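You operate a simulated robot arm through the tools that you are given. There is no shell and no other tool.

The job below is to be done with a simulated robot arm. You get a single attempt, and the scene is never put back.

Task
Lock the hand press, swap the M holder for the L one, set the knob to L, unlock.
Fine: red pin in while the holders change; the M holder goes on the green mat.

It is judged by the outcome, as a careful person would: the job done as asked, and still so three seconds after it is handed in. It fails if anything else is knocked over, pushed out of place, dropped, spilled or broken.

Robot
A 6-joint arm with a two-finger gripper, fixed in place. Base frame: the origin is at the foot of the arm, x ahead of it, y to its left, z up; the work surface is at about z = 852. Units: mm, degrees, N and s.
It reaches about 1298 mm from its shoulder. Its first joint turns from -149.0 to 149.0 degrees. Payload 1.57 kg.
The TCP is the grasp point between the finger pads, 21 mm short of the fingertips. In the tool frame z runs along the fingers and y along their closing line. Largest opening 70 mm; the body of the gripper starts 50 mm behind the TCP.
Orientation is told as [roll, pitch, yaw] about the base's x, y, z axes, in that order, counted from this pose: with the fingers straight down and closing along the base's y, the tool's x points along the base's -x, its y along +y and its z along -z.

Tools
- The arm moves only by the tool apply_moves. Its argument "targets" is text: rows parted by semicolons, each of 7 numbers parted by spaces: the shift along the tool's x, y, z in mm, then the turn, a rotation vector about the tool's x, y, z in degrees, then the finger opening in mm, from 0 to 70. In form: tx ty tz ax ay az fingers; .... A call has 1 to 20 rows; each row is the pose to reach, as a shift and turn from the pose commanded when the call began, along the tool's axes at that moment. A row lasts 0.2 s, in which the tool goes at most 50 mm and 8.6 degrees; a call with a longer step from one row to the next is refused whole, and so is a gripper value outside its range. Where a pose cannot be reached the arm comes as near as it can. A force on the tool above 70 N (or 10 N above the force at the start of the call, whichever is more), or a blocked arm, ends the call early, and 0.2 s more pass. Each finger halts on what it meets, pressing with about 30 N; the grip force reading is that of the motor and also rises with nothing between the fingers. The clock runs only during rows and for 0.2 s after the last one: add rows that repeat a pose to give the fingers time. The reply holds the time, the measured pose of the TCP, the force on the tool along the base axes, the opening and the grip force, in the units named above and with some noise, with the torque about the TCP (base axes, N m) and any sound that the robot's microphone picked up, and new pictures: "show" is both (left out), scene, wrist or none.
- Cameras (640 x 400 px; columns grow to the right, rows downward): "scene" is fixed at [44.9, -636.6, 1474.2]; the picture's right is [0.64, -0.77, 0.00], its down [-0.42, -0.35, -0.84] and it looks along [0.64, 0.53, -0.55] (base axes); focal length 326 px, centre (320, 200). "wrist" rides on the gripper at [79, 4, -81] in the tool frame; the picture's right is [-0.05, 1.00, 0.00], its down [-0.67, -0.04, -0.74] and it looks along [-0.74, -0.04, 0.67] (tool axes); focal length 256 px, centre (320, 200). There is no depth. A picture from a camera that has moved, and an enlarged one, comes with that camera's place and axes in the base frame and with its lens. The place of the scene camera against the robot may be out by one fixed shift of up to 25 mm in any direction.
- move_column(by): slides the trunk up (or, below 0, down) by that many mm; the arm rides with it, the base frame stays. It gives what a move gives, with no picture.
- zoom(camera, box): a new picture of the part [left, top, right, bottom] of that camera's present view, enlarged. No time passes.
- sign_off(): hands the job in; it is judged then, once.

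Nothing tells you positions but the pictures and the camera data. Unless the task says otherwise, let go and move clear before handing in.

The tools are called after "Request:" as name(argument=value, ...) on one line, values as JSON. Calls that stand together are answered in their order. apply_moves: Moves the arm, as the interface text tells. Its arguments: {"type":"object","properties":{"targets":{"type":"string"},"show":{"type":"string","enum":["both","scene","wrist","none"]}},"required":["targets"]} The other tools are called the same way: move_column (by) slides the trunk up or down; zoom (camera, box) takes an enlarged picture of a part of a camera's view; sign_off () hands the job in.

At the start:

```text
clock: 0.0
ee_pos: [624.0, 255.9, 1253.1]
ee_rot: [0.0, 0.0, -0.1]
ft_force: [-0.7, -0.1, -0.1]
wrist_torque: [0.0, 0.03, -0.02]
grip_width: 69.9
grip_force: 0.1
trunk travel left (down, up): [-935.0, 35.0]
```

scene: 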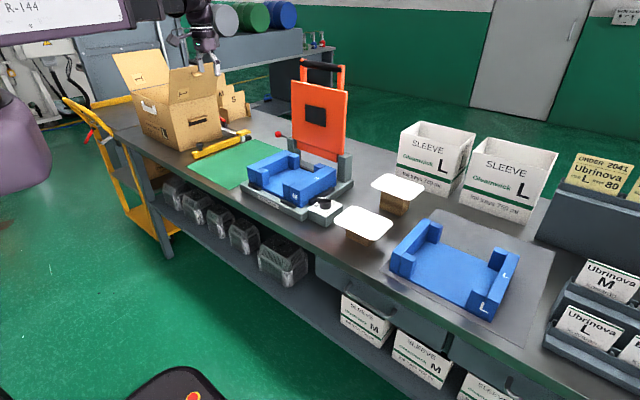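
wrist: 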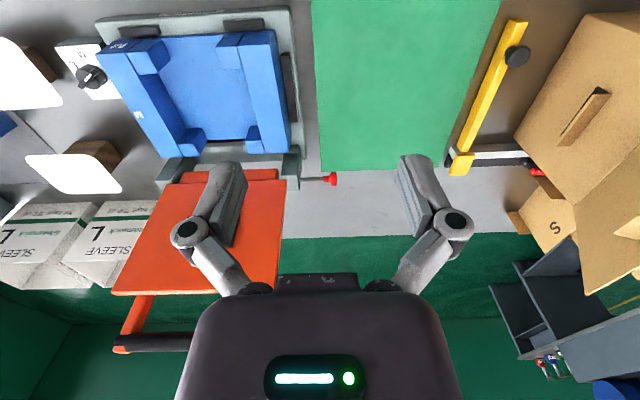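

I see the hand press (orange lid raised) with the blue M holder in it, the red pin at its left hinge side, a knob at its front right, the green mat to its left and the L holder on a grey mat to the right. I'll look closer before moving.

Request:
zoom(camera="scene", box=[220, 50, 380, 240])

Request:
zoom(camera="scene", box=[330, 160, 570, 350])

Request:
zoom(camera="wrist", box=[40, 0, 360, 200])

Request:
zoom(camera="scene", box=[230, 140, 350, 230])

```text
2.11 times, centred on (300, 145) of scene
camera zoom: at [44.9, -636.6, 1474.2], right [0.64, -0.77, 0.0], down [-0.42, -0.35, -0.84], along [0.64, 0.53, -0.55], focal length 687 px, centre (362, 316)
```

zoom: 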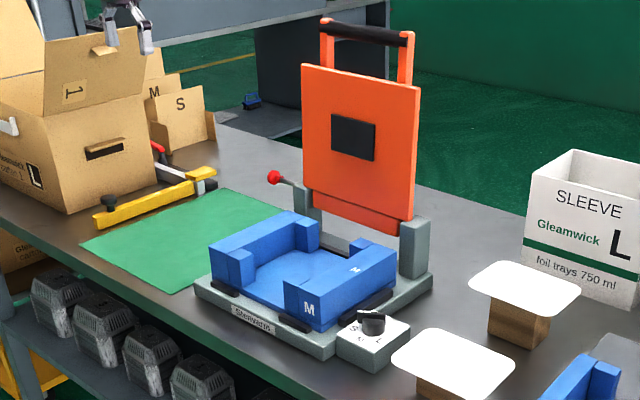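

```text
2.11 times, centred on (450, 255) of scene
camera zoom: at [44.9, -636.6, 1474.2], right [0.64, -0.77, 0.0], down [-0.42, -0.35, -0.84], along [0.64, 0.53, -0.55], focal length 687 px, centre (46, 84)
```

zoom: 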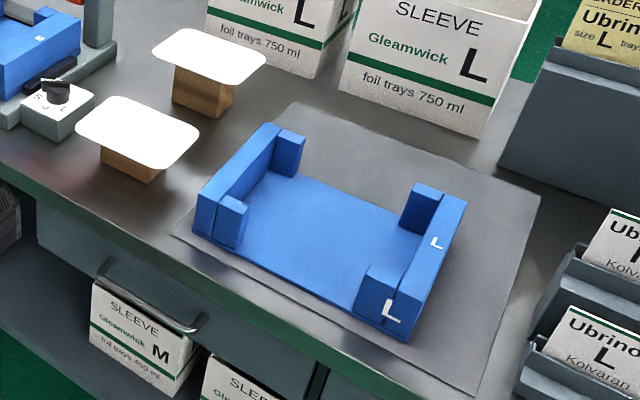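

```text
2.00 times, centred on (200, 100) of wrist
camera zoom: at [544.2, 259.8, 1335.9], right [0.05, 1.0, 0.0], down [0.67, -0.04, 0.74], along [0.74, -0.04, -0.67], focal length 512 px, centre (560, 400)
```

zoom: 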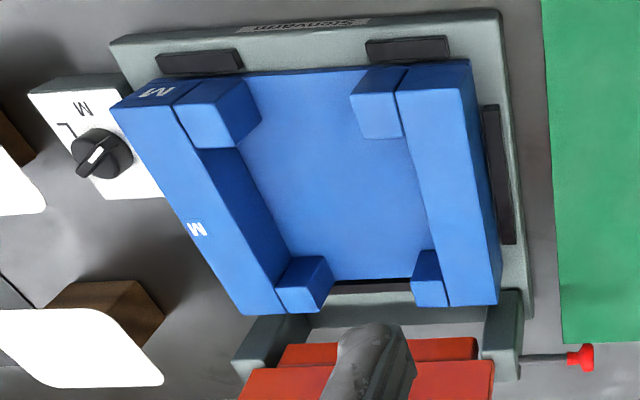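

```text
4.44 times, centred on (290, 185) of scene
camera zoom: at [44.9, -636.6, 1474.2], right [0.64, -0.77, 0.0], down [-0.42, -0.35, -0.84], along [0.64, 0.53, -0.55], focal length 1451 px, centre (453, 267)
```

zoom: 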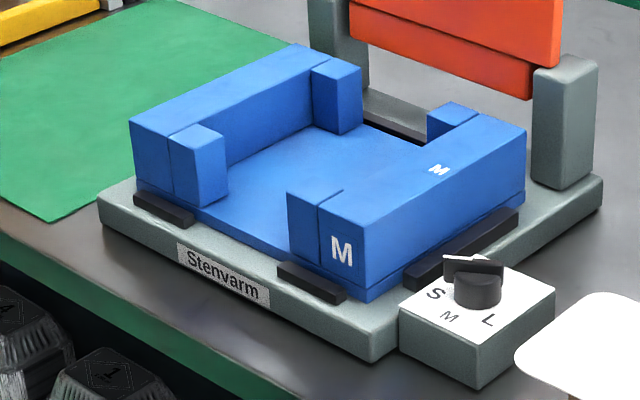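

The press sits around x 640–870, y -60–200, the red pin knob is near (870, 261, 987), and the mode knob is near (698, -118, 910). I'll move closer to inspect the pin.

Request:
apply_moves(targets="-28 2 36 0 0 0 70; -56 4 72 0 0 0 70; -84 6 108 0 0 0 70; -112 8 144 0 0 0 70; -140 11 179 0 0 0 70")

```text
clock: 1.2
ee_pos: [758.6, 265.3, 1253.4]
ee_rot: [0.0, 0.0, 0.0]
ft_force: [0.1, -0.4, 0.0]
wrist_torque: [0.03, 0.01, 0.03]
grip_width: 70.1
grip_force: 0.1
out of reach, approached as far as the arm can: row 1, 2, 3, 4, 5
trunk travel left (down, up): [-935.0, 35.0]
camera wrist: at [678.1, 270.2, 1335.3], right [0.05, 1.0, 0.0], down [0.67, -0.04, 0.74], along [0.74, -0.04, -0.67], focal length 256 px, centre (320, 200)
```

scene: 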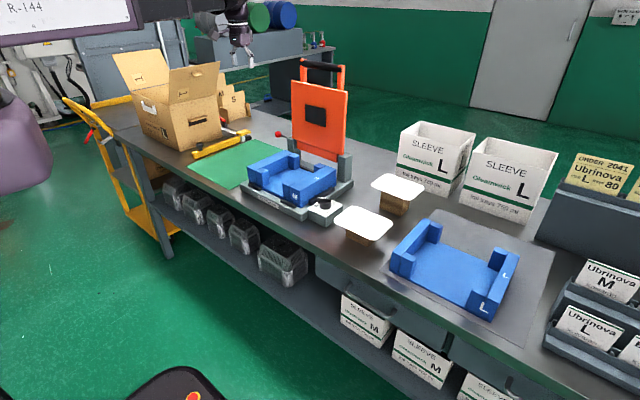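
wrist: 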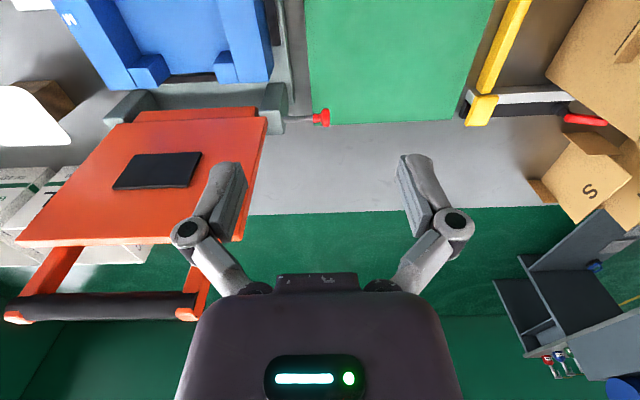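

The arm cannot reach lower from the present trunk height, so I'll lower the trunk. The tool is clear of the lid on its +y side.

Request:
move_column(by=-150)

Request:
apply_moves(targets="0 0 0 0 0 0 70")

```text
clock: 3.0
ee_pos: [757.2, 265.9, 1104.9]
ee_rot: [-0.1, 0.0, -0.1]
ft_force: [-0.7, -0.2, -0.5]
wrist_torque: [-0.04, 0.0, 0.01]
grip_width: 69.7
grip_force: 0.1
trunk travel left (down, up): [-785.0, 185.0]
```

```text
clock: 3.4
ee_pos: [756.7, 265.2, 1104.7]
ee_rot: [0.0, -0.1, 0.1]
ft_force: [0.0, 0.1, 0.5]
wrist_torque: [0.01, 0.0, -0.01]
grip_width: 70.1
grip_force: 0.1
trunk travel left (down, up): [-785.0, 185.0]
camera wrist: at [676.6, 269.9, 1185.9], right [0.05, 1.0, 0.0], down [0.67, -0.04, 0.74], along [0.74, -0.04, -0.67], focal length 256 px, centre (320, 200)
```

scene: 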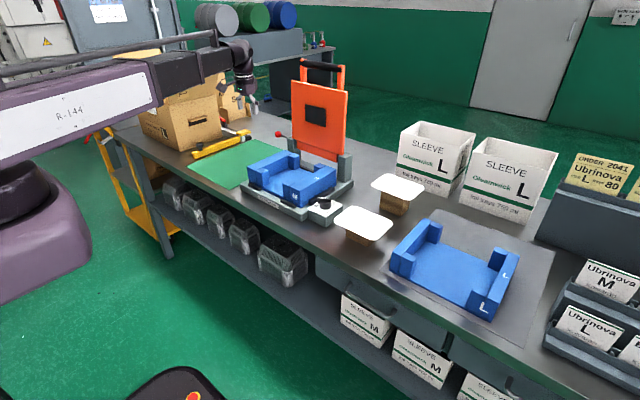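
wrist: 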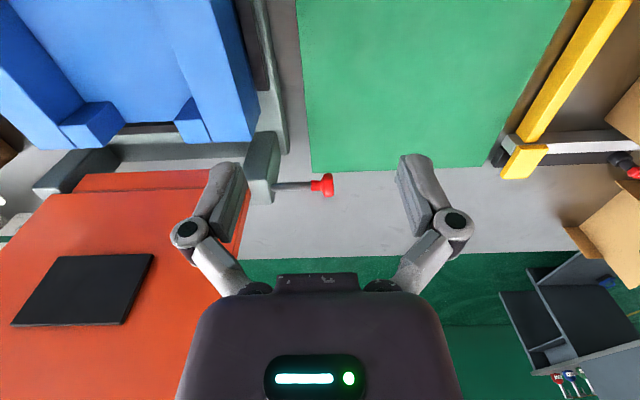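

The reach is fine now. The pin is near (880, 259, 975) and sticks out along +y. I'll turn the tool to yaw -90 so the fingers close along x, and hover over it.

Request:
apply_moves(targets="-11 0 3.6 0 0 8.2 70; -22 0 7.2 0 0 16.4 70; -33 0 10.8 0 0 24.6 70; -45 0 14.4 0 0 32.8 70; -56 0 18 0 0 41 70; -67 0 21.6 0 0 49.2 70; -78 0 25 0 0 57.4 70; -90 0 29 0 0 65.6 70; -101 0 32.4 0 0 73.8 70; -112 0 36 0 0 82 70; -123 0 40 0 0 90 70")

```text
clock: 5.8
ee_pos: [880.5, 266.6, 1103.8]
ee_rot: [0.1, 0.0, -90.2]
ft_force: [-0.2, -0.1, -1.2]
wrist_torque: [0.02, 0.02, 0.02]
grip_width: 70.0
grip_force: 0.1
out of reach, approached as far as the arm can: row 1, 2, 3, 4, 5, 6, 7, 8, 9, 10, 11
trunk travel left (down, up): [-785.0, 185.0]
camera wrist: at [883.5, 345.8, 1185.6], right [1.0, -0.06, 0.0], down [-0.04, -0.67, 0.74], along [-0.04, -0.74, -0.67], focal length 256 px, centre (320, 200)
```

scene: 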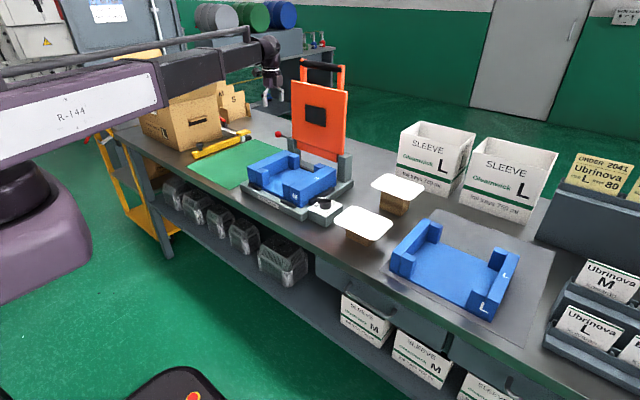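
wrist: 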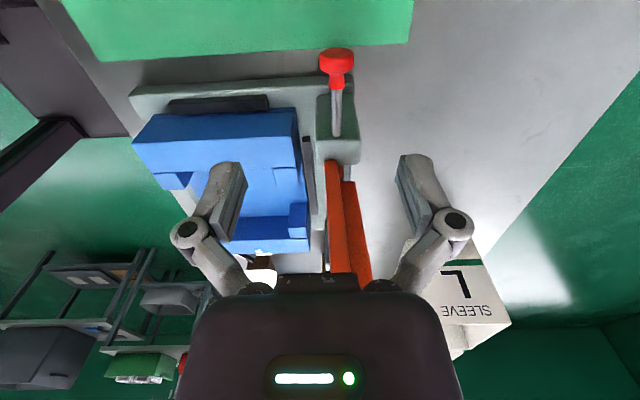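

The z part of the move was not followed, so I'll test whether the arm itself can move vertically at all.

Request:
apply_moves(targets="0 0 -20 0 0 0 70; 0 0 -40 0 0 0 70", show="none")

Request:
apply_moves(targets="0 0 20 0 0 0 70; 0 0 35 0 0 0 70", show="none")

Request:
zoom(camera="wrist", box=[260, 20, 420, 180])

```text
clock: 6.3
ee_pos: [879.8, 265.9, 1103.9]
ee_rot: [0.1, -0.1, -90.0]
ft_force: [-0.1, 0.1, 0.4]
wrist_torque: [-0.02, 0.03, 0.02]
grip_width: 70.2
grip_force: 0.0
out of reach, approached as far as the arm can: row 1, 2
trunk travel left (down, up): [-785.0, 185.0]
```

```text
clock: 7.0
ee_pos: [879.9, 267.1, 1103.6]
ee_rot: [0.0, 0.0, -90.0]
ft_force: [-0.2, 0.0, -0.3]
wrist_torque: [-0.02, 0.0, -0.02]
grip_width: 69.9
grip_force: 0.0
out of reach, approached as far as the arm can: row 1, 2
trunk travel left (down, up): [-785.0, 185.0]
```

```text
2.50 times, centred on (340, 100) of wrist
camera zoom: at [882.7, 345.9, 1185.8], right [1.0, -0.05, 0.0], down [-0.04, -0.67, 0.74], along [-0.04, -0.74, -0.67], focal length 640 px, centre (270, 450)
```

zoom: 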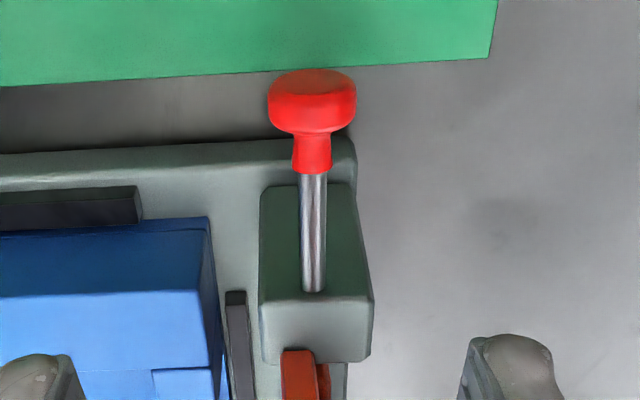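

The arm only moves horizontally, so height comes from the trunk alone. The pin head is near (891, 270, 967). I'll recentre over it and descend partway.

Request:
apply_moves(targets="0 11 0 0 0 0 70", show="none")

Request:
move_column(by=-70)

Request:
apply_moves(targets="0 0 0 0 0 0 70")

Request:
zoom(camera="scene", box=[220, 60, 380, 180])

```text
clock: 7.3
ee_pos: [891.6, 265.1, 1104.2]
ee_rot: [0.0, 0.0, -90.1]
ft_force: [-0.3, 0.0, -0.9]
wrist_torque: [-0.02, 0.0, 0.0]
grip_width: 70.0
grip_force: 0.0
trunk travel left (down, up): [-785.0, 185.0]
```

```text
clock: 8.4
ee_pos: [891.1, 265.5, 1033.4]
ee_rot: [0.0, -0.1, -90.0]
ft_force: [0.5, -0.2, -0.8]
wrist_torque: [-0.02, 0.02, -0.03]
grip_width: 70.1
grip_force: 0.0
trunk travel left (down, up): [-715.0, 255.0]
```

```text
clock: 8.8
ee_pos: [890.0, 265.2, 1033.0]
ee_rot: [0.0, 0.0, -90.1]
ft_force: [-0.8, -0.2, 0.6]
wrist_torque: [0.05, 0.01, -0.02]
grip_width: 69.8
grip_force: 0.1
trunk travel left (down, up): [-715.0, 255.0]
camera wrist: at [893.3, 345.3, 1115.9], right [1.0, -0.05, 0.0], down [-0.04, -0.67, 0.74], along [-0.04, -0.74, -0.67], focal length 256 px, centre (320, 200)
```

scene: 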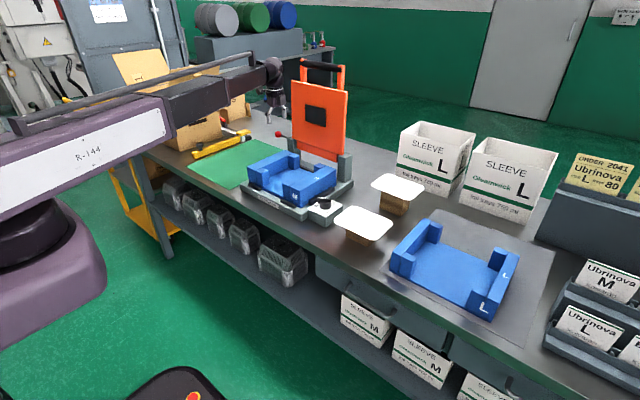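
wrist: 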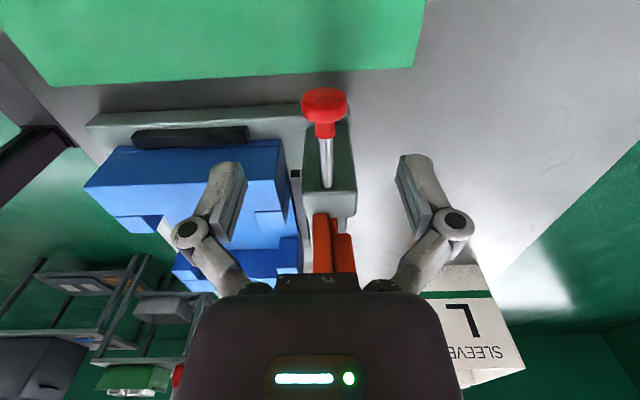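

```text
3.33 times, centred on (300, 120) of scene
camera zoom: at [44.9, -636.6, 1474.2], right [0.64, -0.77, 0.0], down [-0.42, -0.35, -0.84], along [0.64, 0.53, -0.55], focal length 1088 px, centre (387, 467)
```

zoom: 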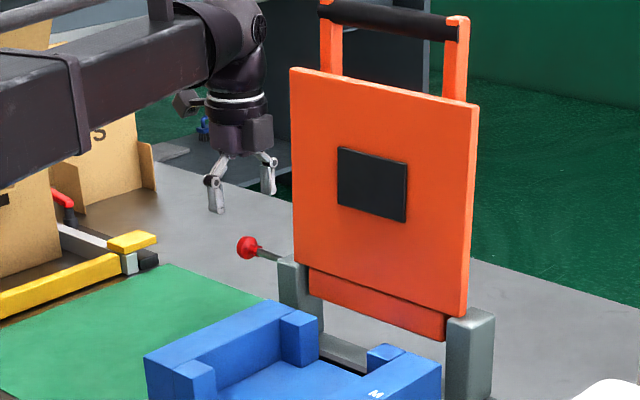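

Pin head refined to about (892, 270, 968). I'll align, lower so the fingers straddle it, and check.

Request:
apply_moves(targets="4 2 0 0 0 0 70; 4 2 0 0 0 0 70", show="none")

Request:
move_column(by=-62)

Request:
apply_moves(targets="0 0 0 0 0 0 70")

```text
clock: 9.4
ee_pos: [893.3, 269.4, 1034.9]
ee_rot: [0.0, 0.0, -90.1]
ft_force: [0.4, -0.6, -0.8]
wrist_torque: [0.05, 0.01, 0.01]
grip_width: 70.1
grip_force: 0.2
trunk travel left (down, up): [-715.0, 255.0]
```

```text
clock: 10.4
ee_pos: [893.6, 269.3, 971.8]
ee_rot: [-0.1, 0.0, -90.0]
ft_force: [-0.3, 0.4, 0.0]
wrist_torque: [-0.03, 0.0, 0.0]
grip_width: 70.0
grip_force: 0.1
trunk travel left (down, up): [-653.0, 317.0]
```

```text
clock: 10.8
ee_pos: [891.9, 270.0, 972.0]
ee_rot: [0.0, -0.1, -90.0]
ft_force: [0.3, 0.6, 0.3]
wrist_torque: [0.03, 0.01, -0.02]
grip_width: 70.0
grip_force: 0.0
trunk travel left (down, up): [-653.0, 317.0]
camera wrist: at [895.8, 349.2, 1053.9], right [1.0, -0.05, 0.0], down [-0.04, -0.67, 0.74], along [-0.04, -0.74, -0.67], focal length 256 px, centre (320, 200)
```

scene: 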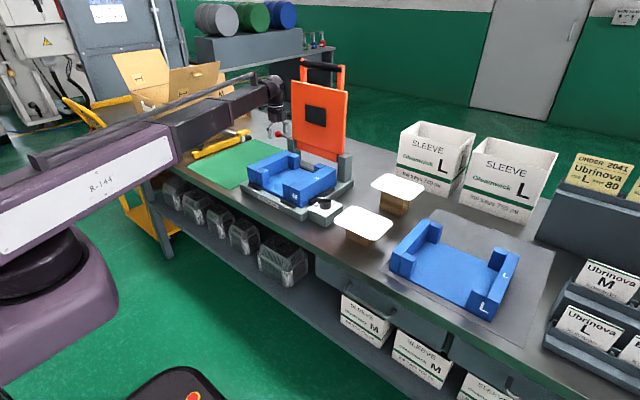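
wrist: 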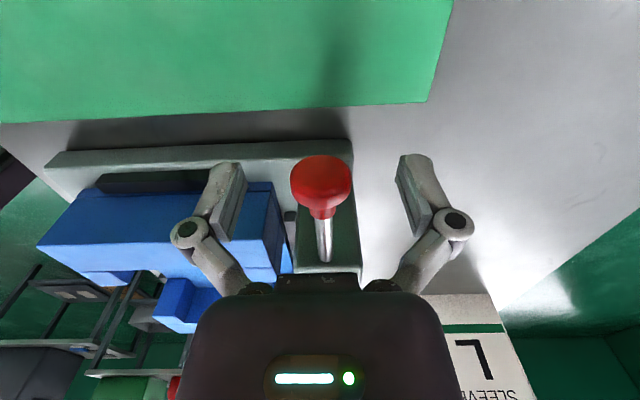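

The head sits exactly at the grasp point. I'll close on it now.

Request:
apply_moves(targets="0 0 0 0 0 0 40; 0 0 0 0 0 0 20; 0 0 0 0 0 0 10; 0 0 0 0 0 0 10", show="wrist")

```text
clock: 11.8
ee_pos: [893.6, 270.0, 972.7]
ee_rot: [0.2, 0.0, -90.1]
ft_force: [5.3, 0.5, 8.4]
wrist_torque: [-0.07, -0.05, 0.01]
grip_width: 26.8
grip_force: 31.9
trunk travel left (down, up): [-653.0, 317.0]
camera wrist: at [895.9, 349.1, 1054.2], right [1.0, -0.05, 0.0], down [-0.04, -0.67, 0.74], along [-0.04, -0.74, -0.67], focal length 256 px, centre (320, 200)
```

wrist: 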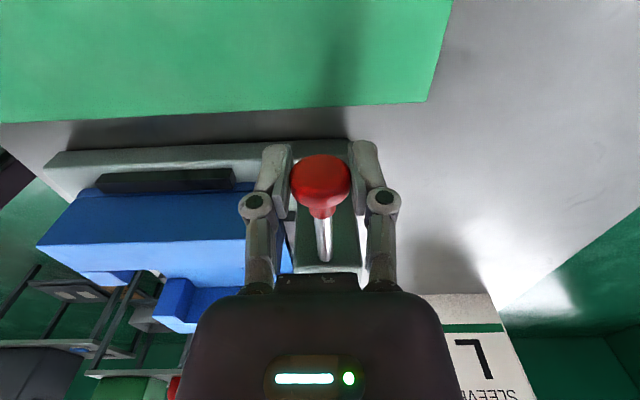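

Gripped at 26.8 mm, the head width. I'll push the pin in along -y, in small steps.

Request:
apply_moves(targets="-4 0 0 0 0 0 10; -8 0 0 0 0 0 10; -12 0 0 0 0 0 10; -16 0 0 0 0 0 10; -20 0 0 0 0 0 10", show="wrist")

```text
clock: 13.1
ee_pos: [893.2, 248.6, 972.2]
ee_rot: [0.0, 0.1, -90.1]
ft_force: [14.6, -0.5, 15.3]
wrist_torque: [-0.03, -0.09, 0.06]
grip_width: 26.8
grip_force: 32.5
trunk travel left (down, up): [-653.0, 317.0]
camera wrist: at [895.9, 328.4, 1054.2], right [1.0, -0.05, 0.0], down [-0.04, -0.67, 0.74], along [-0.04, -0.74, -0.67], focal length 256 px, centre (320, 200)
```

wrist: 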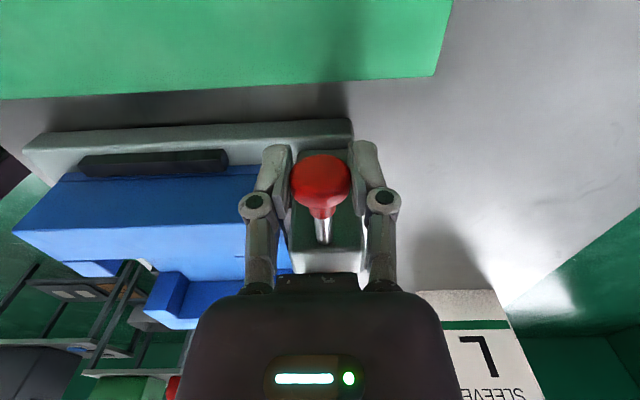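

The pin slides freely. I'll continue inward with a slight x relief.

Request:
apply_moves(targets="-4 1 0 0 0 0 10; -8 1 0 0 0 0 10; -12 1 0 0 0 0 10; -16 1 0 0 0 0 10; -20 1 0 0 0 0 10; -24 1 0 0 0 0 10", show="wrist")

```text
clock: 14.4
ee_pos: [894.0, 225.7, 972.7]
ee_rot: [-0.2, -0.2, -89.9]
ft_force: [-3.2, 1.4, 0.0]
wrist_torque: [-0.11, -0.12, -0.01]
grip_width: 24.5
grip_force: 32.0
trunk travel left (down, up): [-653.0, 317.0]
camera wrist: at [896.2, 306.6, 1052.7], right [1.0, -0.05, 0.0], down [-0.03, -0.66, 0.75], along [-0.04, -0.75, -0.66], focal length 256 px, centre (320, 200)
```

wrist: 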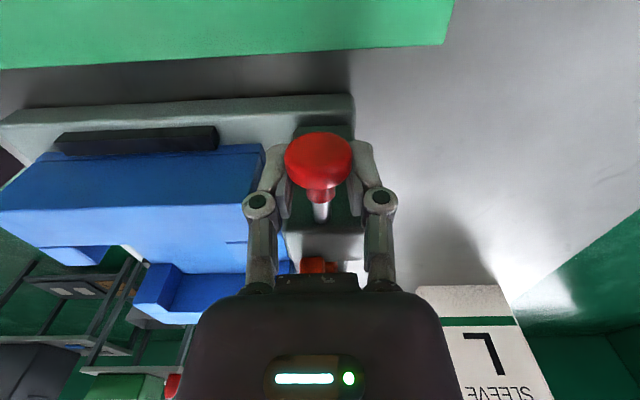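

The fingers slipped past the head, so the pin has probably hit its stop. I'll back out, close the fingers, and nudge the head to confirm it is fully in.

Request:
apply_moves(targets="0 0 0 0 0 0 40; 0 0 0 0 0 0 46; 15 0 0 0 0 0 46; 35 0 0 0 0 0 46; 50 0 0 0 0 0 46; 50 0 0 0 0 0 20; 50 0 0 0 0 0 0; 50 0 0 0 0 0 0")

Request:
zoom(camera="wrist", box=[240, 60, 420, 200])

```text
clock: 16.2
ee_pos: [893.2, 276.8, 972.6]
ee_rot: [0.0, -0.1, -90.0]
ft_force: [-0.2, -0.6, 0.3]
wrist_torque: [-0.02, 0.01, 0.0]
grip_width: 0.2
grip_force: 29.0
trunk travel left (down, up): [-653.0, 317.0]
camera wrist: at [896.2, 355.8, 1053.8], right [1.0, -0.05, 0.0], down [-0.04, -0.67, 0.74], along [-0.04, -0.74, -0.67], focal length 256 px, centre (320, 200)
```

scene: 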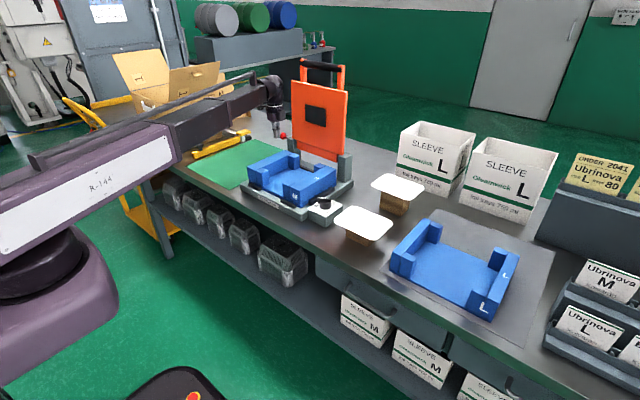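
wrist: 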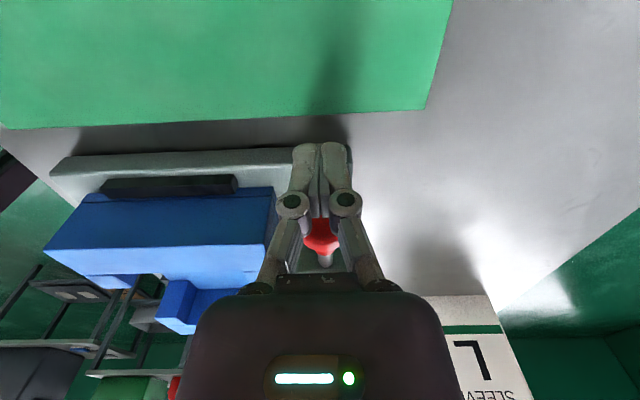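

```text
2.86 times, centred on (330, 130) of wrist
camera zoom: at [896.2, 355.8, 1053.8], right [1.0, -0.05, 0.0], down [-0.04, -0.67, 0.74], along [-0.04, -0.74, -0.67], focal length 731 px, centre (291, 400)
```

zoom: 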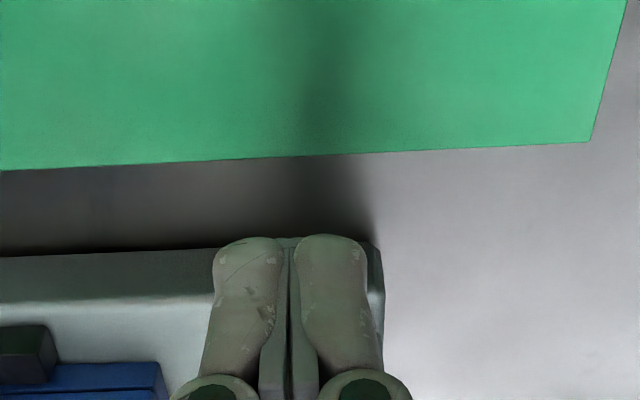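

Now I'll push gently with the closed fingers until resistance.

Request:
apply_moves(targets="-8 0 0 0 0 0 0; -14 0 0 0 0 0 0; -18 0 0 0 0 0 0; -21 0 0 0 0 0 0; -24 0 0 0 0 0 0; -26 0 0 0 0 0 0; -28 0 0 0 0 0 0", show="wrist")

```text
clock: 17.9
ee_pos: [893.0, 252.1, 972.1]
ee_rot: [0.0, 0.2, -89.8]
ft_force: [2.7, 21.7, 6.2]
wrist_torque: [0.01, 0.12, 0.04]
grip_width: 6.1
grip_force: 28.6
trunk travel left (down, up): [-653.0, 317.0]
camera wrist: at [896.0, 330.9, 1054.0], right [1.0, -0.05, 0.0], down [-0.03, -0.67, 0.74], along [-0.04, -0.74, -0.67], focal length 256 px, centre (320, 200)
```

wrist: 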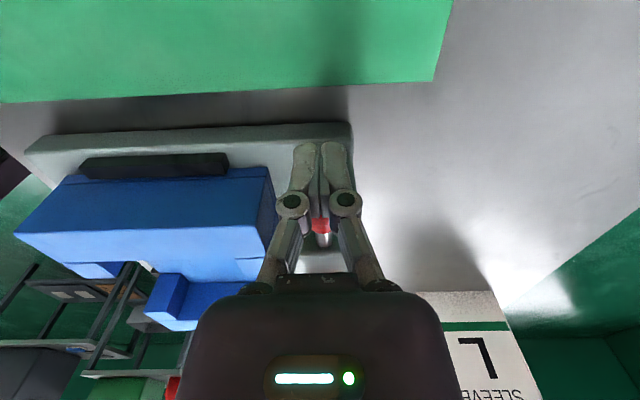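

The pin is firmly at its stop, with 22 N of reaction, so the press is locked. I'll back off, rise, and go look at the M holder with the tool back at yaw 0.

Request:
apply_moves(targets="10 0 0 0 0 0 0; 40 0 0 0 0 0 20; 50 0 0 0 0 0 40", show="none")

Request:
move_column(by=130)

Request:
apply_moves(targets="0 -18 0 0 0 -8.2 70; 0 -36 0 0 0 -16.4 70; 0 -54 0 0 0 -24.6 70; 0 -72 0 0 0 -32.8 70; 0 -90 0 0 0 -41 70; 0 -108 0 0 0 -49.2 70; 0 -126 0 0 0 -57.4 70; 0 -144 0 0 0 -65.6 70; 0 -160 0 0 0 -73.8 70; 0 -175 0 0 0 -82 70; 0 -190 0 0 0 -90 70")

```text
clock: 18.6
ee_pos: [893.2, 299.3, 972.3]
ee_rot: [0.0, -0.1, -90.0]
ft_force: [0.5, 0.3, 0.7]
wrist_torque: [0.0, -0.01, 0.03]
grip_width: 40.1
grip_force: 0.2
trunk travel left (down, up): [-653.0, 317.0]
```

```text
clock: 20.2
ee_pos: [893.8, 299.2, 1101.7]
ee_rot: [0.1, 0.0, -90.0]
ft_force: [0.2, -0.1, -0.4]
wrist_torque: [-0.01, 0.0, -0.01]
grip_width: 39.8
grip_force: 0.1
trunk travel left (down, up): [-783.0, 187.0]
```

```text
clock: 22.6
ee_pos: [702.6, 298.6, 1102.5]
ee_rot: [0.0, 0.0, 0.2]
ft_force: [0.1, 0.7, 0.3]
wrist_torque: [-0.02, 0.0, -0.02]
grip_width: 70.2
grip_force: 0.1
trunk travel left (down, up): [-783.0, 187.0]
camera wrist: at [622.1, 302.9, 1184.0], right [0.05, 1.0, 0.0], down [0.67, -0.03, 0.75], along [0.74, -0.04, -0.67], focal length 256 px, centre (320, 200)
```

scene: 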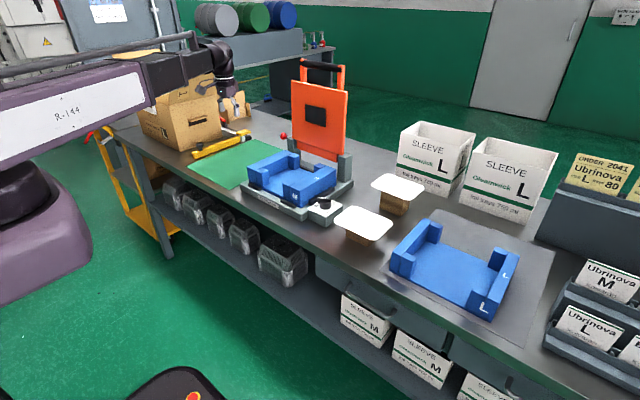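
wrist: 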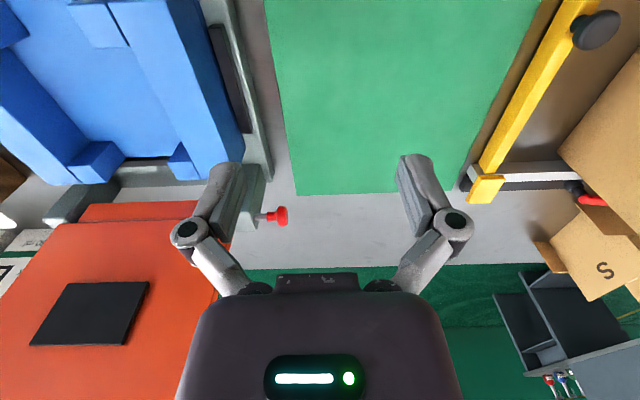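

The mat spans roughly x 610–972, y 240–530. Now I'll move across, in front of the lid, to view the M holder's right wall and the knob.

Request:
apply_moves(targets="12 -42 0 0 0 0 70; 24 -84 0 0 0 0 70; 36 -126 0 0 0 0 70; 48 -168 0 0 0 0 70; 60 -210 0 0 0 0 70; 72 -252 0 0 0 0 70; 84 -294 0 0 0 0 70; 96 -336 0 0 0 0 70")

Request:
zoom(camera="wrist", box=[180, 0, 500, 200])

```text
clock: 24.4
ee_pos: [606.3, -39.9, 1101.4]
ee_rot: [0.0, 0.0, -0.1]
ft_force: [0.3, 0.4, 0.3]
wrist_torque: [0.04, 0.0, 0.01]
grip_width: 69.9
grip_force: 0.0
trunk travel left (down, up): [-783.0, 187.0]
camera wrist: at [525.9, -35.0, 1184.0], right [0.05, 1.0, 0.0], down [0.67, -0.04, 0.75], along [0.74, -0.04, -0.67], focal length 256 px, centre (320, 200)
```

scene: 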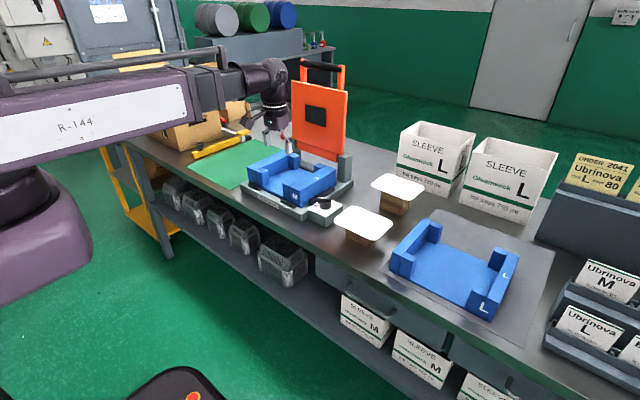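
wrist: 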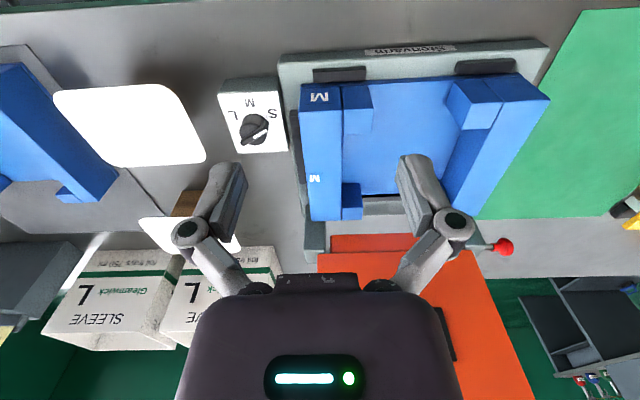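

```text
2.00 times, centred on (340, 100) of wrist
camera zoom: at [525.9, -35.0, 1184.0], right [0.05, 1.0, 0.0], down [0.67, -0.04, 0.75], along [0.74, -0.04, -0.67], focal length 512 px, centre (280, 400)
```

zoom: 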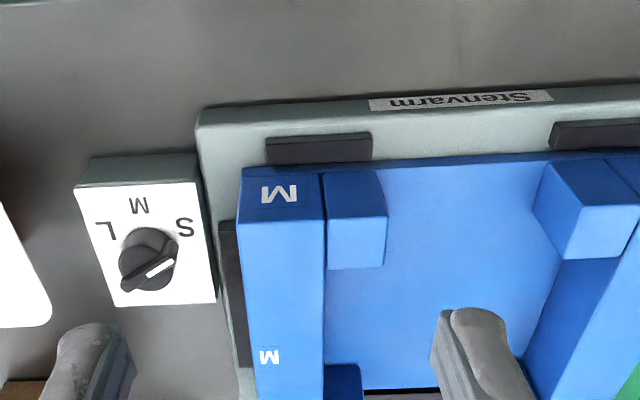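

The right wall spans y -59 to -20 and its clear middle is at x ≈ 741, with its top at z ≈ 950. The mode knob seems to point toward S or its reverse, and I'll examine that later. Next I'll position above the wall middle and lower in stages.

Request:
apply_moves(targets="-45 0 0 0 0 0 70; -90 0 0 0 0 0 70; -135 0 0 0 0 0 70; -135 0 0 0 0 0 70", show="none")

Request:
move_column(by=-115)

Request:
apply_moves(targets="0 0 0 0 0 0 70")

Request:
zoom(camera="scene", box=[220, 60, 380, 240])

```text
clock: 25.4
ee_pos: [740.5, -38.3, 1101.6]
ee_rot: [0.0, 0.0, 0.1]
ft_force: [0.6, 0.5, 0.5]
wrist_torque: [0.0, -0.01, -0.01]
grip_width: 70.0
grip_force: 0.0
trunk travel left (down, up): [-783.0, 187.0]
```

```text
clock: 26.9
ee_pos: [740.9, -38.8, 988.0]
ee_rot: [0.0, 0.0, -0.1]
ft_force: [-0.4, -0.3, 0.7]
wrist_torque: [0.01, 0.0, 0.02]
grip_width: 70.1
grip_force: 0.1
trunk travel left (down, up): [-668.0, 302.0]
```

```text
clock: 27.3
ee_pos: [742.4, -39.0, 987.7]
ee_rot: [0.0, 0.0, 0.0]
ft_force: [-0.7, 0.6, 0.4]
wrist_torque: [0.01, 0.0, 0.04]
grip_width: 69.9
grip_force: 0.0
trunk travel left (down, up): [-668.0, 302.0]
camera wrist: at [661.5, -34.1, 1068.9], right [0.05, 1.0, 0.0], down [0.67, -0.04, 0.74], along [0.74, -0.04, -0.67], focal length 256 px, centre (320, 200)
```

scene: 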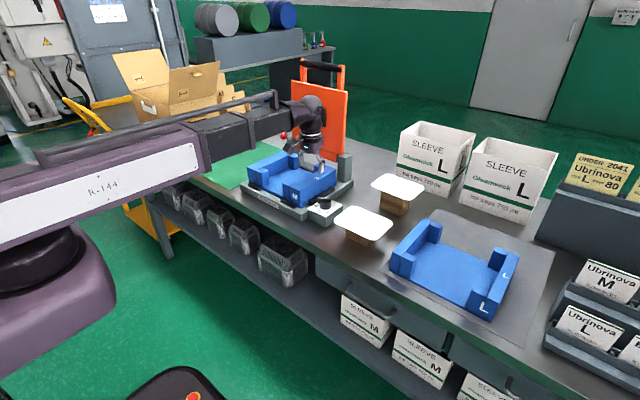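
wrist: 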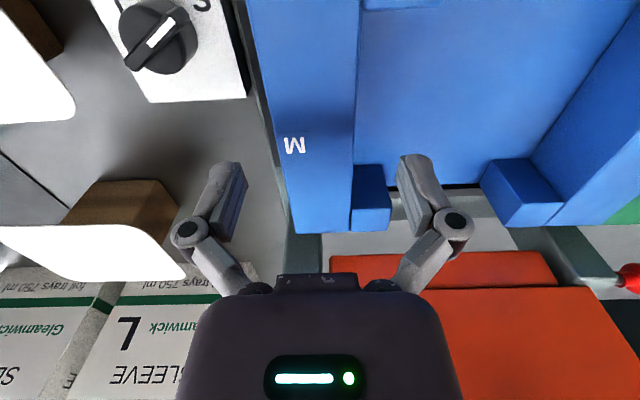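

```text
2.22 times, centred on (300, 150) of scene
camera zoom: at [44.9, -636.6, 1474.2], right [0.64, -0.77, 0.0], down [-0.42, -0.35, -0.84], along [0.64, 0.53, -0.55], focal length 726 px, centre (364, 311)
```

zoom: 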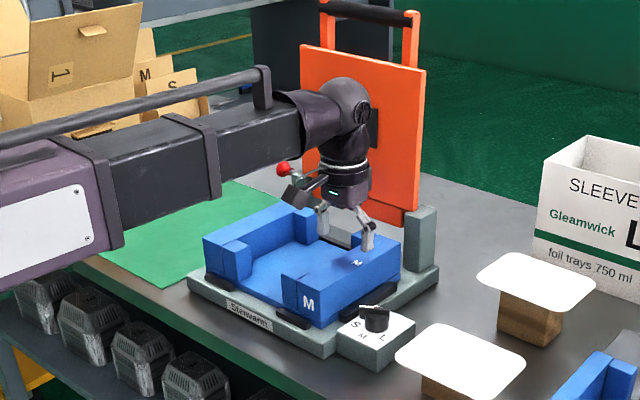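

The arm is radial and telescopic, so there is no elbow to worry about. The wall centre is at y ≈ -41, so I'll shift 2 mm and lower to TCP z ≈ 933.

Request:
apply_moves(targets="0 -2 0 0 0 0 70; 0 -2 0 0 0 0 70", show="none")

Request:
move_column(by=-30)

Request:
move_column(by=-25)

Request:
apply_moves(targets="0 0 0 0 0 0 70")

Request:
zoom(camera="scene", box=[240, 120, 360, 230])

```text
clock: 27.9
ee_pos: [741.9, -40.5, 987.0]
ee_rot: [0.0, -0.1, 0.0]
ft_force: [0.0, 0.0, 0.1]
wrist_torque: [0.02, -0.02, 0.01]
grip_width: 70.0
grip_force: 0.0
trunk travel left (down, up): [-668.0, 302.0]
```

```text
clock: 28.6
ee_pos: [741.9, -41.7, 956.9]
ee_rot: [0.0, 0.0, -0.1]
ft_force: [0.8, -0.1, 0.1]
wrist_torque: [0.0, 0.02, -0.03]
grip_width: 70.0
grip_force: 0.1
trunk travel left (down, up): [-638.0, 332.0]
```

```text
clock: 29.4
ee_pos: [741.2, -40.6, 931.9]
ee_rot: [0.0, -0.1, 0.1]
ft_force: [0.2, 0.1, -0.4]
wrist_torque: [-0.02, -0.01, -0.02]
grip_width: 69.9
grip_force: 0.1
trunk travel left (down, up): [-613.0, 357.0]
```

```text
clock: 29.8
ee_pos: [742.0, -40.3, 932.3]
ee_rot: [0.0, 0.1, 0.1]
ft_force: [-0.4, -0.9, -0.9]
wrist_torque: [0.03, 0.01, 0.0]
grip_width: 69.7
grip_force: 0.2
trunk travel left (down, up): [-613.0, 357.0]
camera wrist: at [661.4, -36.0, 1013.9], right [0.05, 1.0, 0.0], down [0.67, -0.04, 0.74], along [0.74, -0.04, -0.67], focal length 256 px, centre (320, 200)
```

scene: 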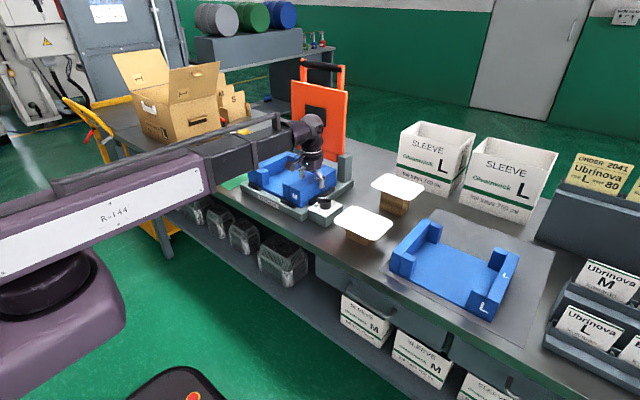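
wrist: 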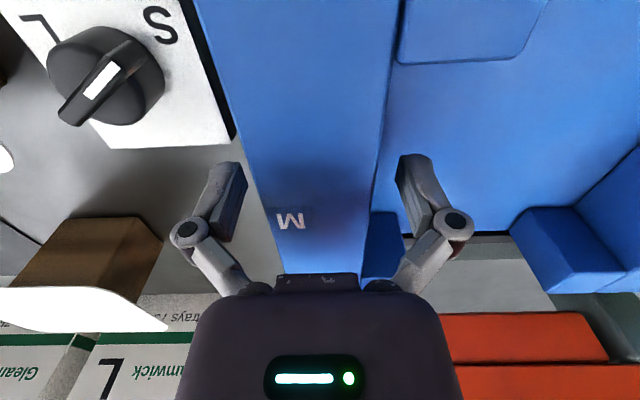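

```text
3.64 times, centred on (300, 175) of scene
camera zoom: at [44.9, -636.6, 1474.2], right [0.64, -0.77, 0.0], down [-0.42, -0.35, -0.84], along [0.64, 0.53, -0.55], focal length 1187 px, centre (393, 291)
```

zoom: 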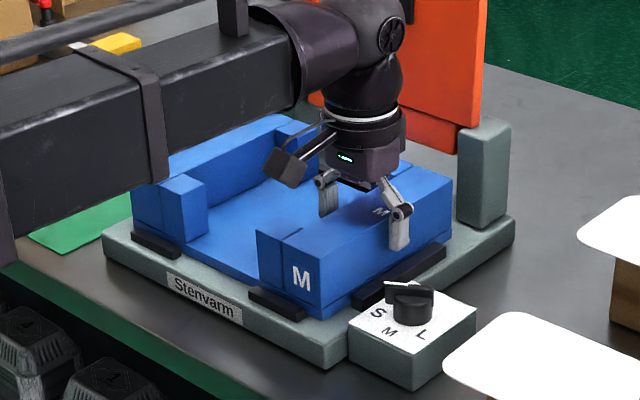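

Straddling is good. I'll go 5 mm deeper and close on the wall.

Request:
move_column(by=-5)

Request:
apply_moves(targets="0 0 0 0 0 0 58; 0 0 0 0 0 0 46; 0 0 0 0 0 0 36; 0 0 0 0 0 0 30; 0 0 0 0 0 0 30", show="wrist")

```text
clock: 30.3
ee_pos: [742.0, -40.4, 927.1]
ee_rot: [0.0, 0.0, 0.0]
ft_force: [-0.5, -0.5, 0.1]
wrist_torque: [-0.04, -0.01, -0.04]
grip_width: 70.0
grip_force: 0.0
trunk travel left (down, up): [-608.0, 362.0]
```

```text
clock: 31.5
ee_pos: [741.5, -40.6, 928.3]
ee_rot: [0.0, 0.0, 0.0]
ft_force: [0.4, -2.7, 3.4]
wrist_torque: [0.03, 0.08, -0.09]
grip_width: 46.0
grip_force: 30.0
trunk travel left (down, up): [-608.0, 362.0]
camera wrist: at [661.3, -36.2, 1009.0], right [0.05, 1.0, 0.0], down [0.67, -0.04, 0.75], along [0.74, -0.04, -0.67], focal length 256 px, centre (320, 200)
```

wrist: 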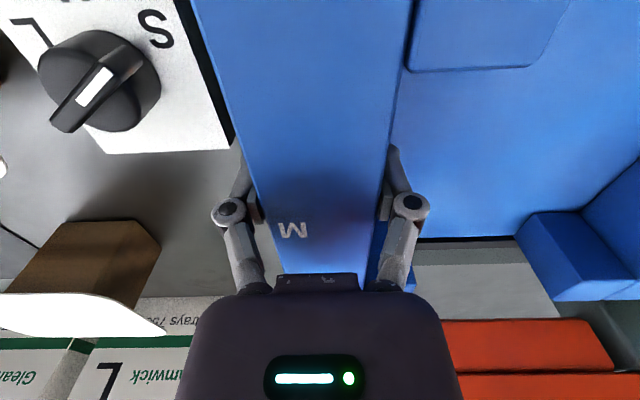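

Gripped at 46 mm. I'll lift a little to read the weight and the tilt.

Request:
move_column(by=6)

Request:
move_column(by=14)

Request:
apply_moves(targets="0 0 0 0 0 0 30")

Request:
zoom(camera="scene", box=[240, 120, 360, 230])

```text
clock: 32.0
ee_pos: [742.4, -40.1, 932.3]
ee_rot: [0.0, 0.0, 0.1]
ft_force: [-0.4, -1.0, -5.1]
wrist_torque: [-0.52, 0.08, 0.0]
grip_width: 45.6
grip_force: 30.4
trunk travel left (down, up): [-614.0, 356.0]
```

```text
clock: 32.7
ee_pos: [741.8, -40.6, 947.0]
ee_rot: [0.0, 0.0, 0.0]
ft_force: [0.2, -0.4, -5.0]
wrist_torque: [-0.47, 0.04, -0.01]
grip_width: 45.8
grip_force: 30.1
trunk travel left (down, up): [-628.0, 342.0]
```

```text
clock: 33.1
ee_pos: [742.3, -39.8, 946.8]
ee_rot: [0.0, 0.1, 0.1]
ft_force: [0.2, 0.5, -5.0]
wrist_torque: [-0.51, 0.06, 0.04]
grip_width: 45.9
grip_force: 30.0
trunk travel left (down, up): [-628.0, 342.0]
camera wrist: at [661.8, -35.9, 1028.6], right [0.05, 1.0, 0.0], down [0.67, -0.04, 0.74], along [0.74, -0.04, -0.67], focal length 256 px, centre (320, 200)
```

scene: 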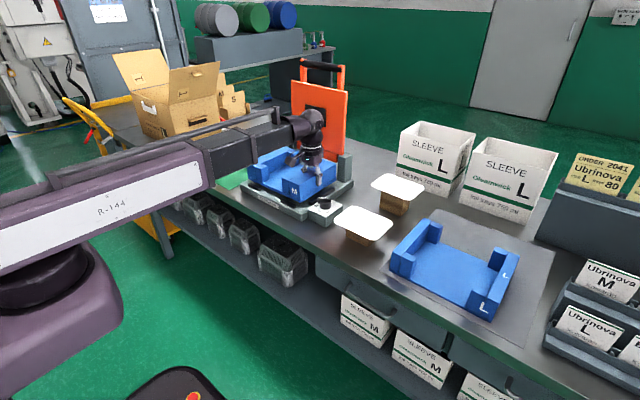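
wrist: 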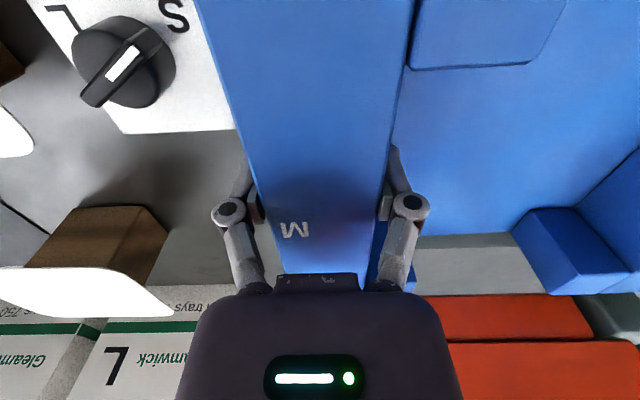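

```text
3.64 times, centred on (300, 175) of scene
camera zoom: at [44.9, -636.6, 1474.2], right [0.64, -0.77, 0.0], down [-0.42, -0.35, -0.84], along [0.64, 0.53, -0.55], focal length 1187 px, centre (393, 291)
```

zoom: 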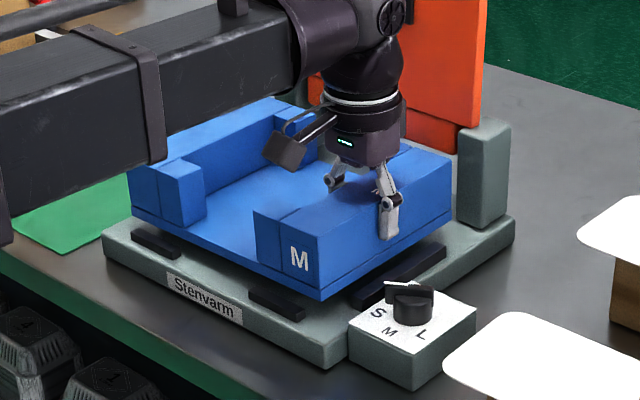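

The holder weighs about 5 N and lifts level. I'll raise it more, carry it +y over the green mat, and centre it near (762, 385).

Request:
move_column(by=35)

Request:
apply_moves(targets="0 10 0 0 0 0 30; 0 30 0 0 0 0 30; 0 60 0 0 0 0 30; 0 90 0 0 0 0 30; 0 120 0 0 0 0 30; 0 150 0 0 0 0 30; 0 180 0 0 0 0 30; 0 210 0 0 0 0 30; 0 240 0 0 0 0 30; -5 270 0 0 0 0 30; -10 295 0 0 0 0 30; -18 312 0 0 0 0 30; -20 322 0 0 0 0 30; -20 322 0 0 0 0 30")

```text
clock: 33.9
ee_pos: [742.1, -41.2, 981.6]
ee_rot: [0.0, 0.1, -0.1]
ft_force: [0.0, 0.3, -5.0]
wrist_torque: [-0.5, 0.07, 0.0]
grip_width: 46.0
grip_force: 30.6
trunk travel left (down, up): [-663.0, 307.0]
```

```text
clock: 36.9
ee_pos: [762.2, 280.1, 980.9]
ee_rot: [0.0, 0.1, -0.1]
ft_force: [-0.8, -0.3, -4.6]
wrist_torque: [-0.51, 0.03, -0.04]
grip_width: 45.9
grip_force: 29.8
trunk travel left (down, up): [-663.0, 307.0]
camera wrist: at [681.9, 286.3, 1063.6], right [0.05, 1.0, 0.0], down [0.67, -0.04, 0.74], along [0.74, -0.04, -0.67], focal length 256 px, centre (320, 200)
```

scene: 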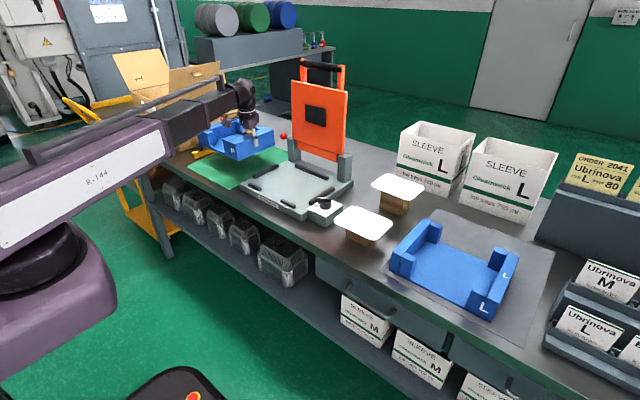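
wrist: 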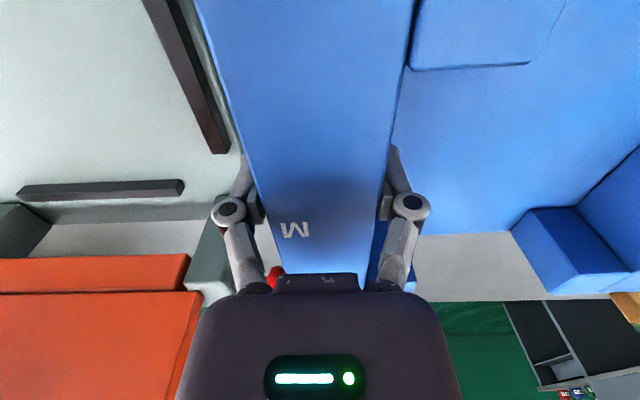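

I'll check the clearance to the yellow tool and the mat edge before lowering.

Request:
zoom(camera="scene", box=[170, 90, 310, 210])

Request:
zoom(camera="wrist", box=[440, 160, 640, 310])

```text
3.33 times, centred on (240, 150) of scene
camera zoom: at [44.9, -636.6, 1474.2], right [0.64, -0.77, 0.0], down [-0.42, -0.35, -0.84], along [0.64, 0.53, -0.55], focal length 1088 px, centre (587, 367)
```

zoom: 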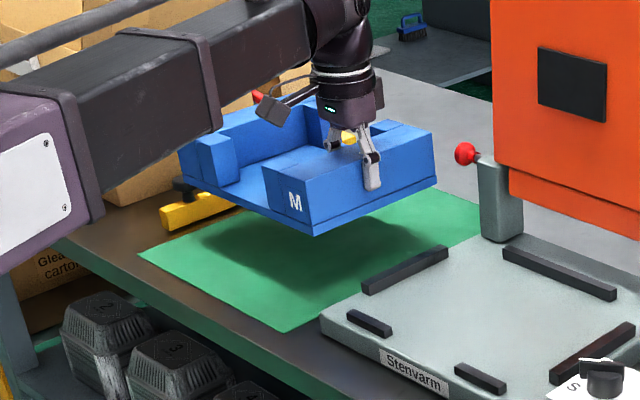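

```text
2.67 times, centred on (540, 235) of wrist
camera zoom: at [681.9, 286.3, 1063.6], right [0.05, 1.0, 0.0], down [0.67, -0.04, 0.74], along [0.74, -0.04, -0.67], focal length 683 px, centre (-267, 107)
```

zoom: 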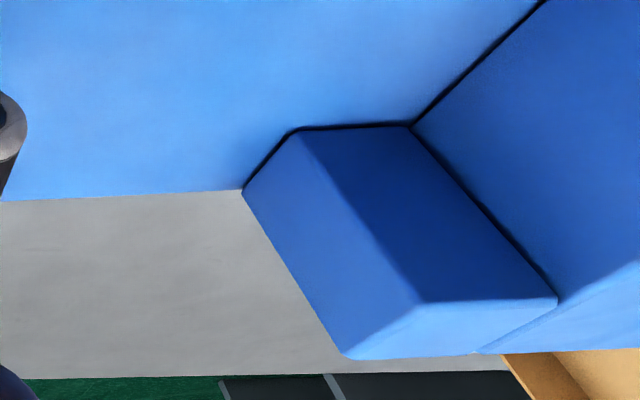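

The holder footprint (x 672–850, y 257–507) lies within the mat. I'll lower it.

Request:
move_column(by=-75)

Request:
apply_moves(targets="0 0 0 0 0 0 30")

Request:
zoom(camera="scene", box=[170, 90, 310, 210])

```text
clock: 38.0
ee_pos: [761.9, 280.4, 906.2]
ee_rot: [0.0, 0.0, 0.1]
ft_force: [-0.1, -0.1, -4.1]
wrist_torque: [-0.51, 0.06, -0.02]
grip_width: 45.7
grip_force: 30.0
trunk travel left (down, up): [-588.0, 382.0]
```

```text
clock: 38.4
ee_pos: [762.9, 279.9, 907.3]
ee_rot: [0.1, 0.0, 0.0]
ft_force: [0.3, 0.3, -5.4]
wrist_torque: [-0.52, 0.07, 0.03]
grip_width: 45.7
grip_force: 29.7
trunk travel left (down, up): [-588.0, 382.0]
camera wrist: at [681.9, 286.1, 988.6], right [0.05, 1.0, 0.0], down [0.67, -0.04, 0.74], along [0.74, -0.04, -0.67], focal length 256 px, centre (320, 200)
```

scene: 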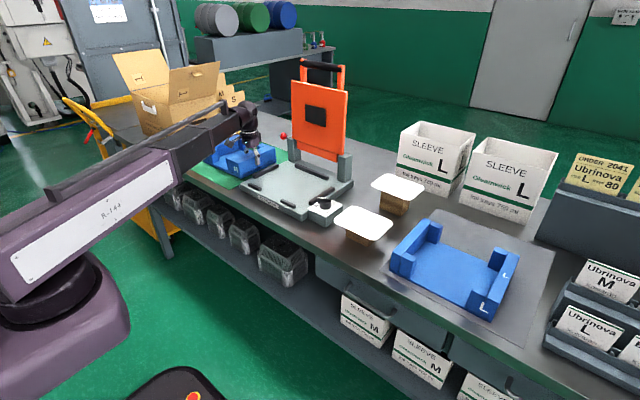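
wrist: 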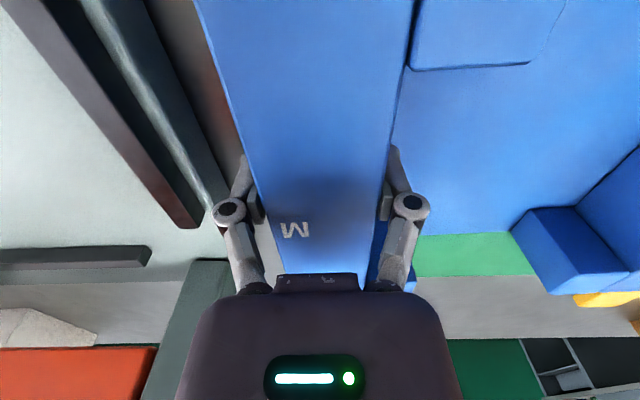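

```text
3.33 times, centred on (240, 150) of scene
camera zoom: at [44.9, -636.6, 1474.2], right [0.64, -0.77, 0.0], down [-0.42, -0.35, -0.84], along [0.64, 0.53, -0.55], focal length 1088 px, centre (587, 367)
```

zoom: 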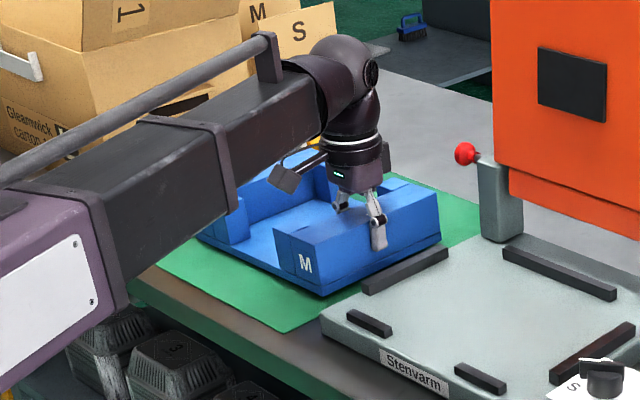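

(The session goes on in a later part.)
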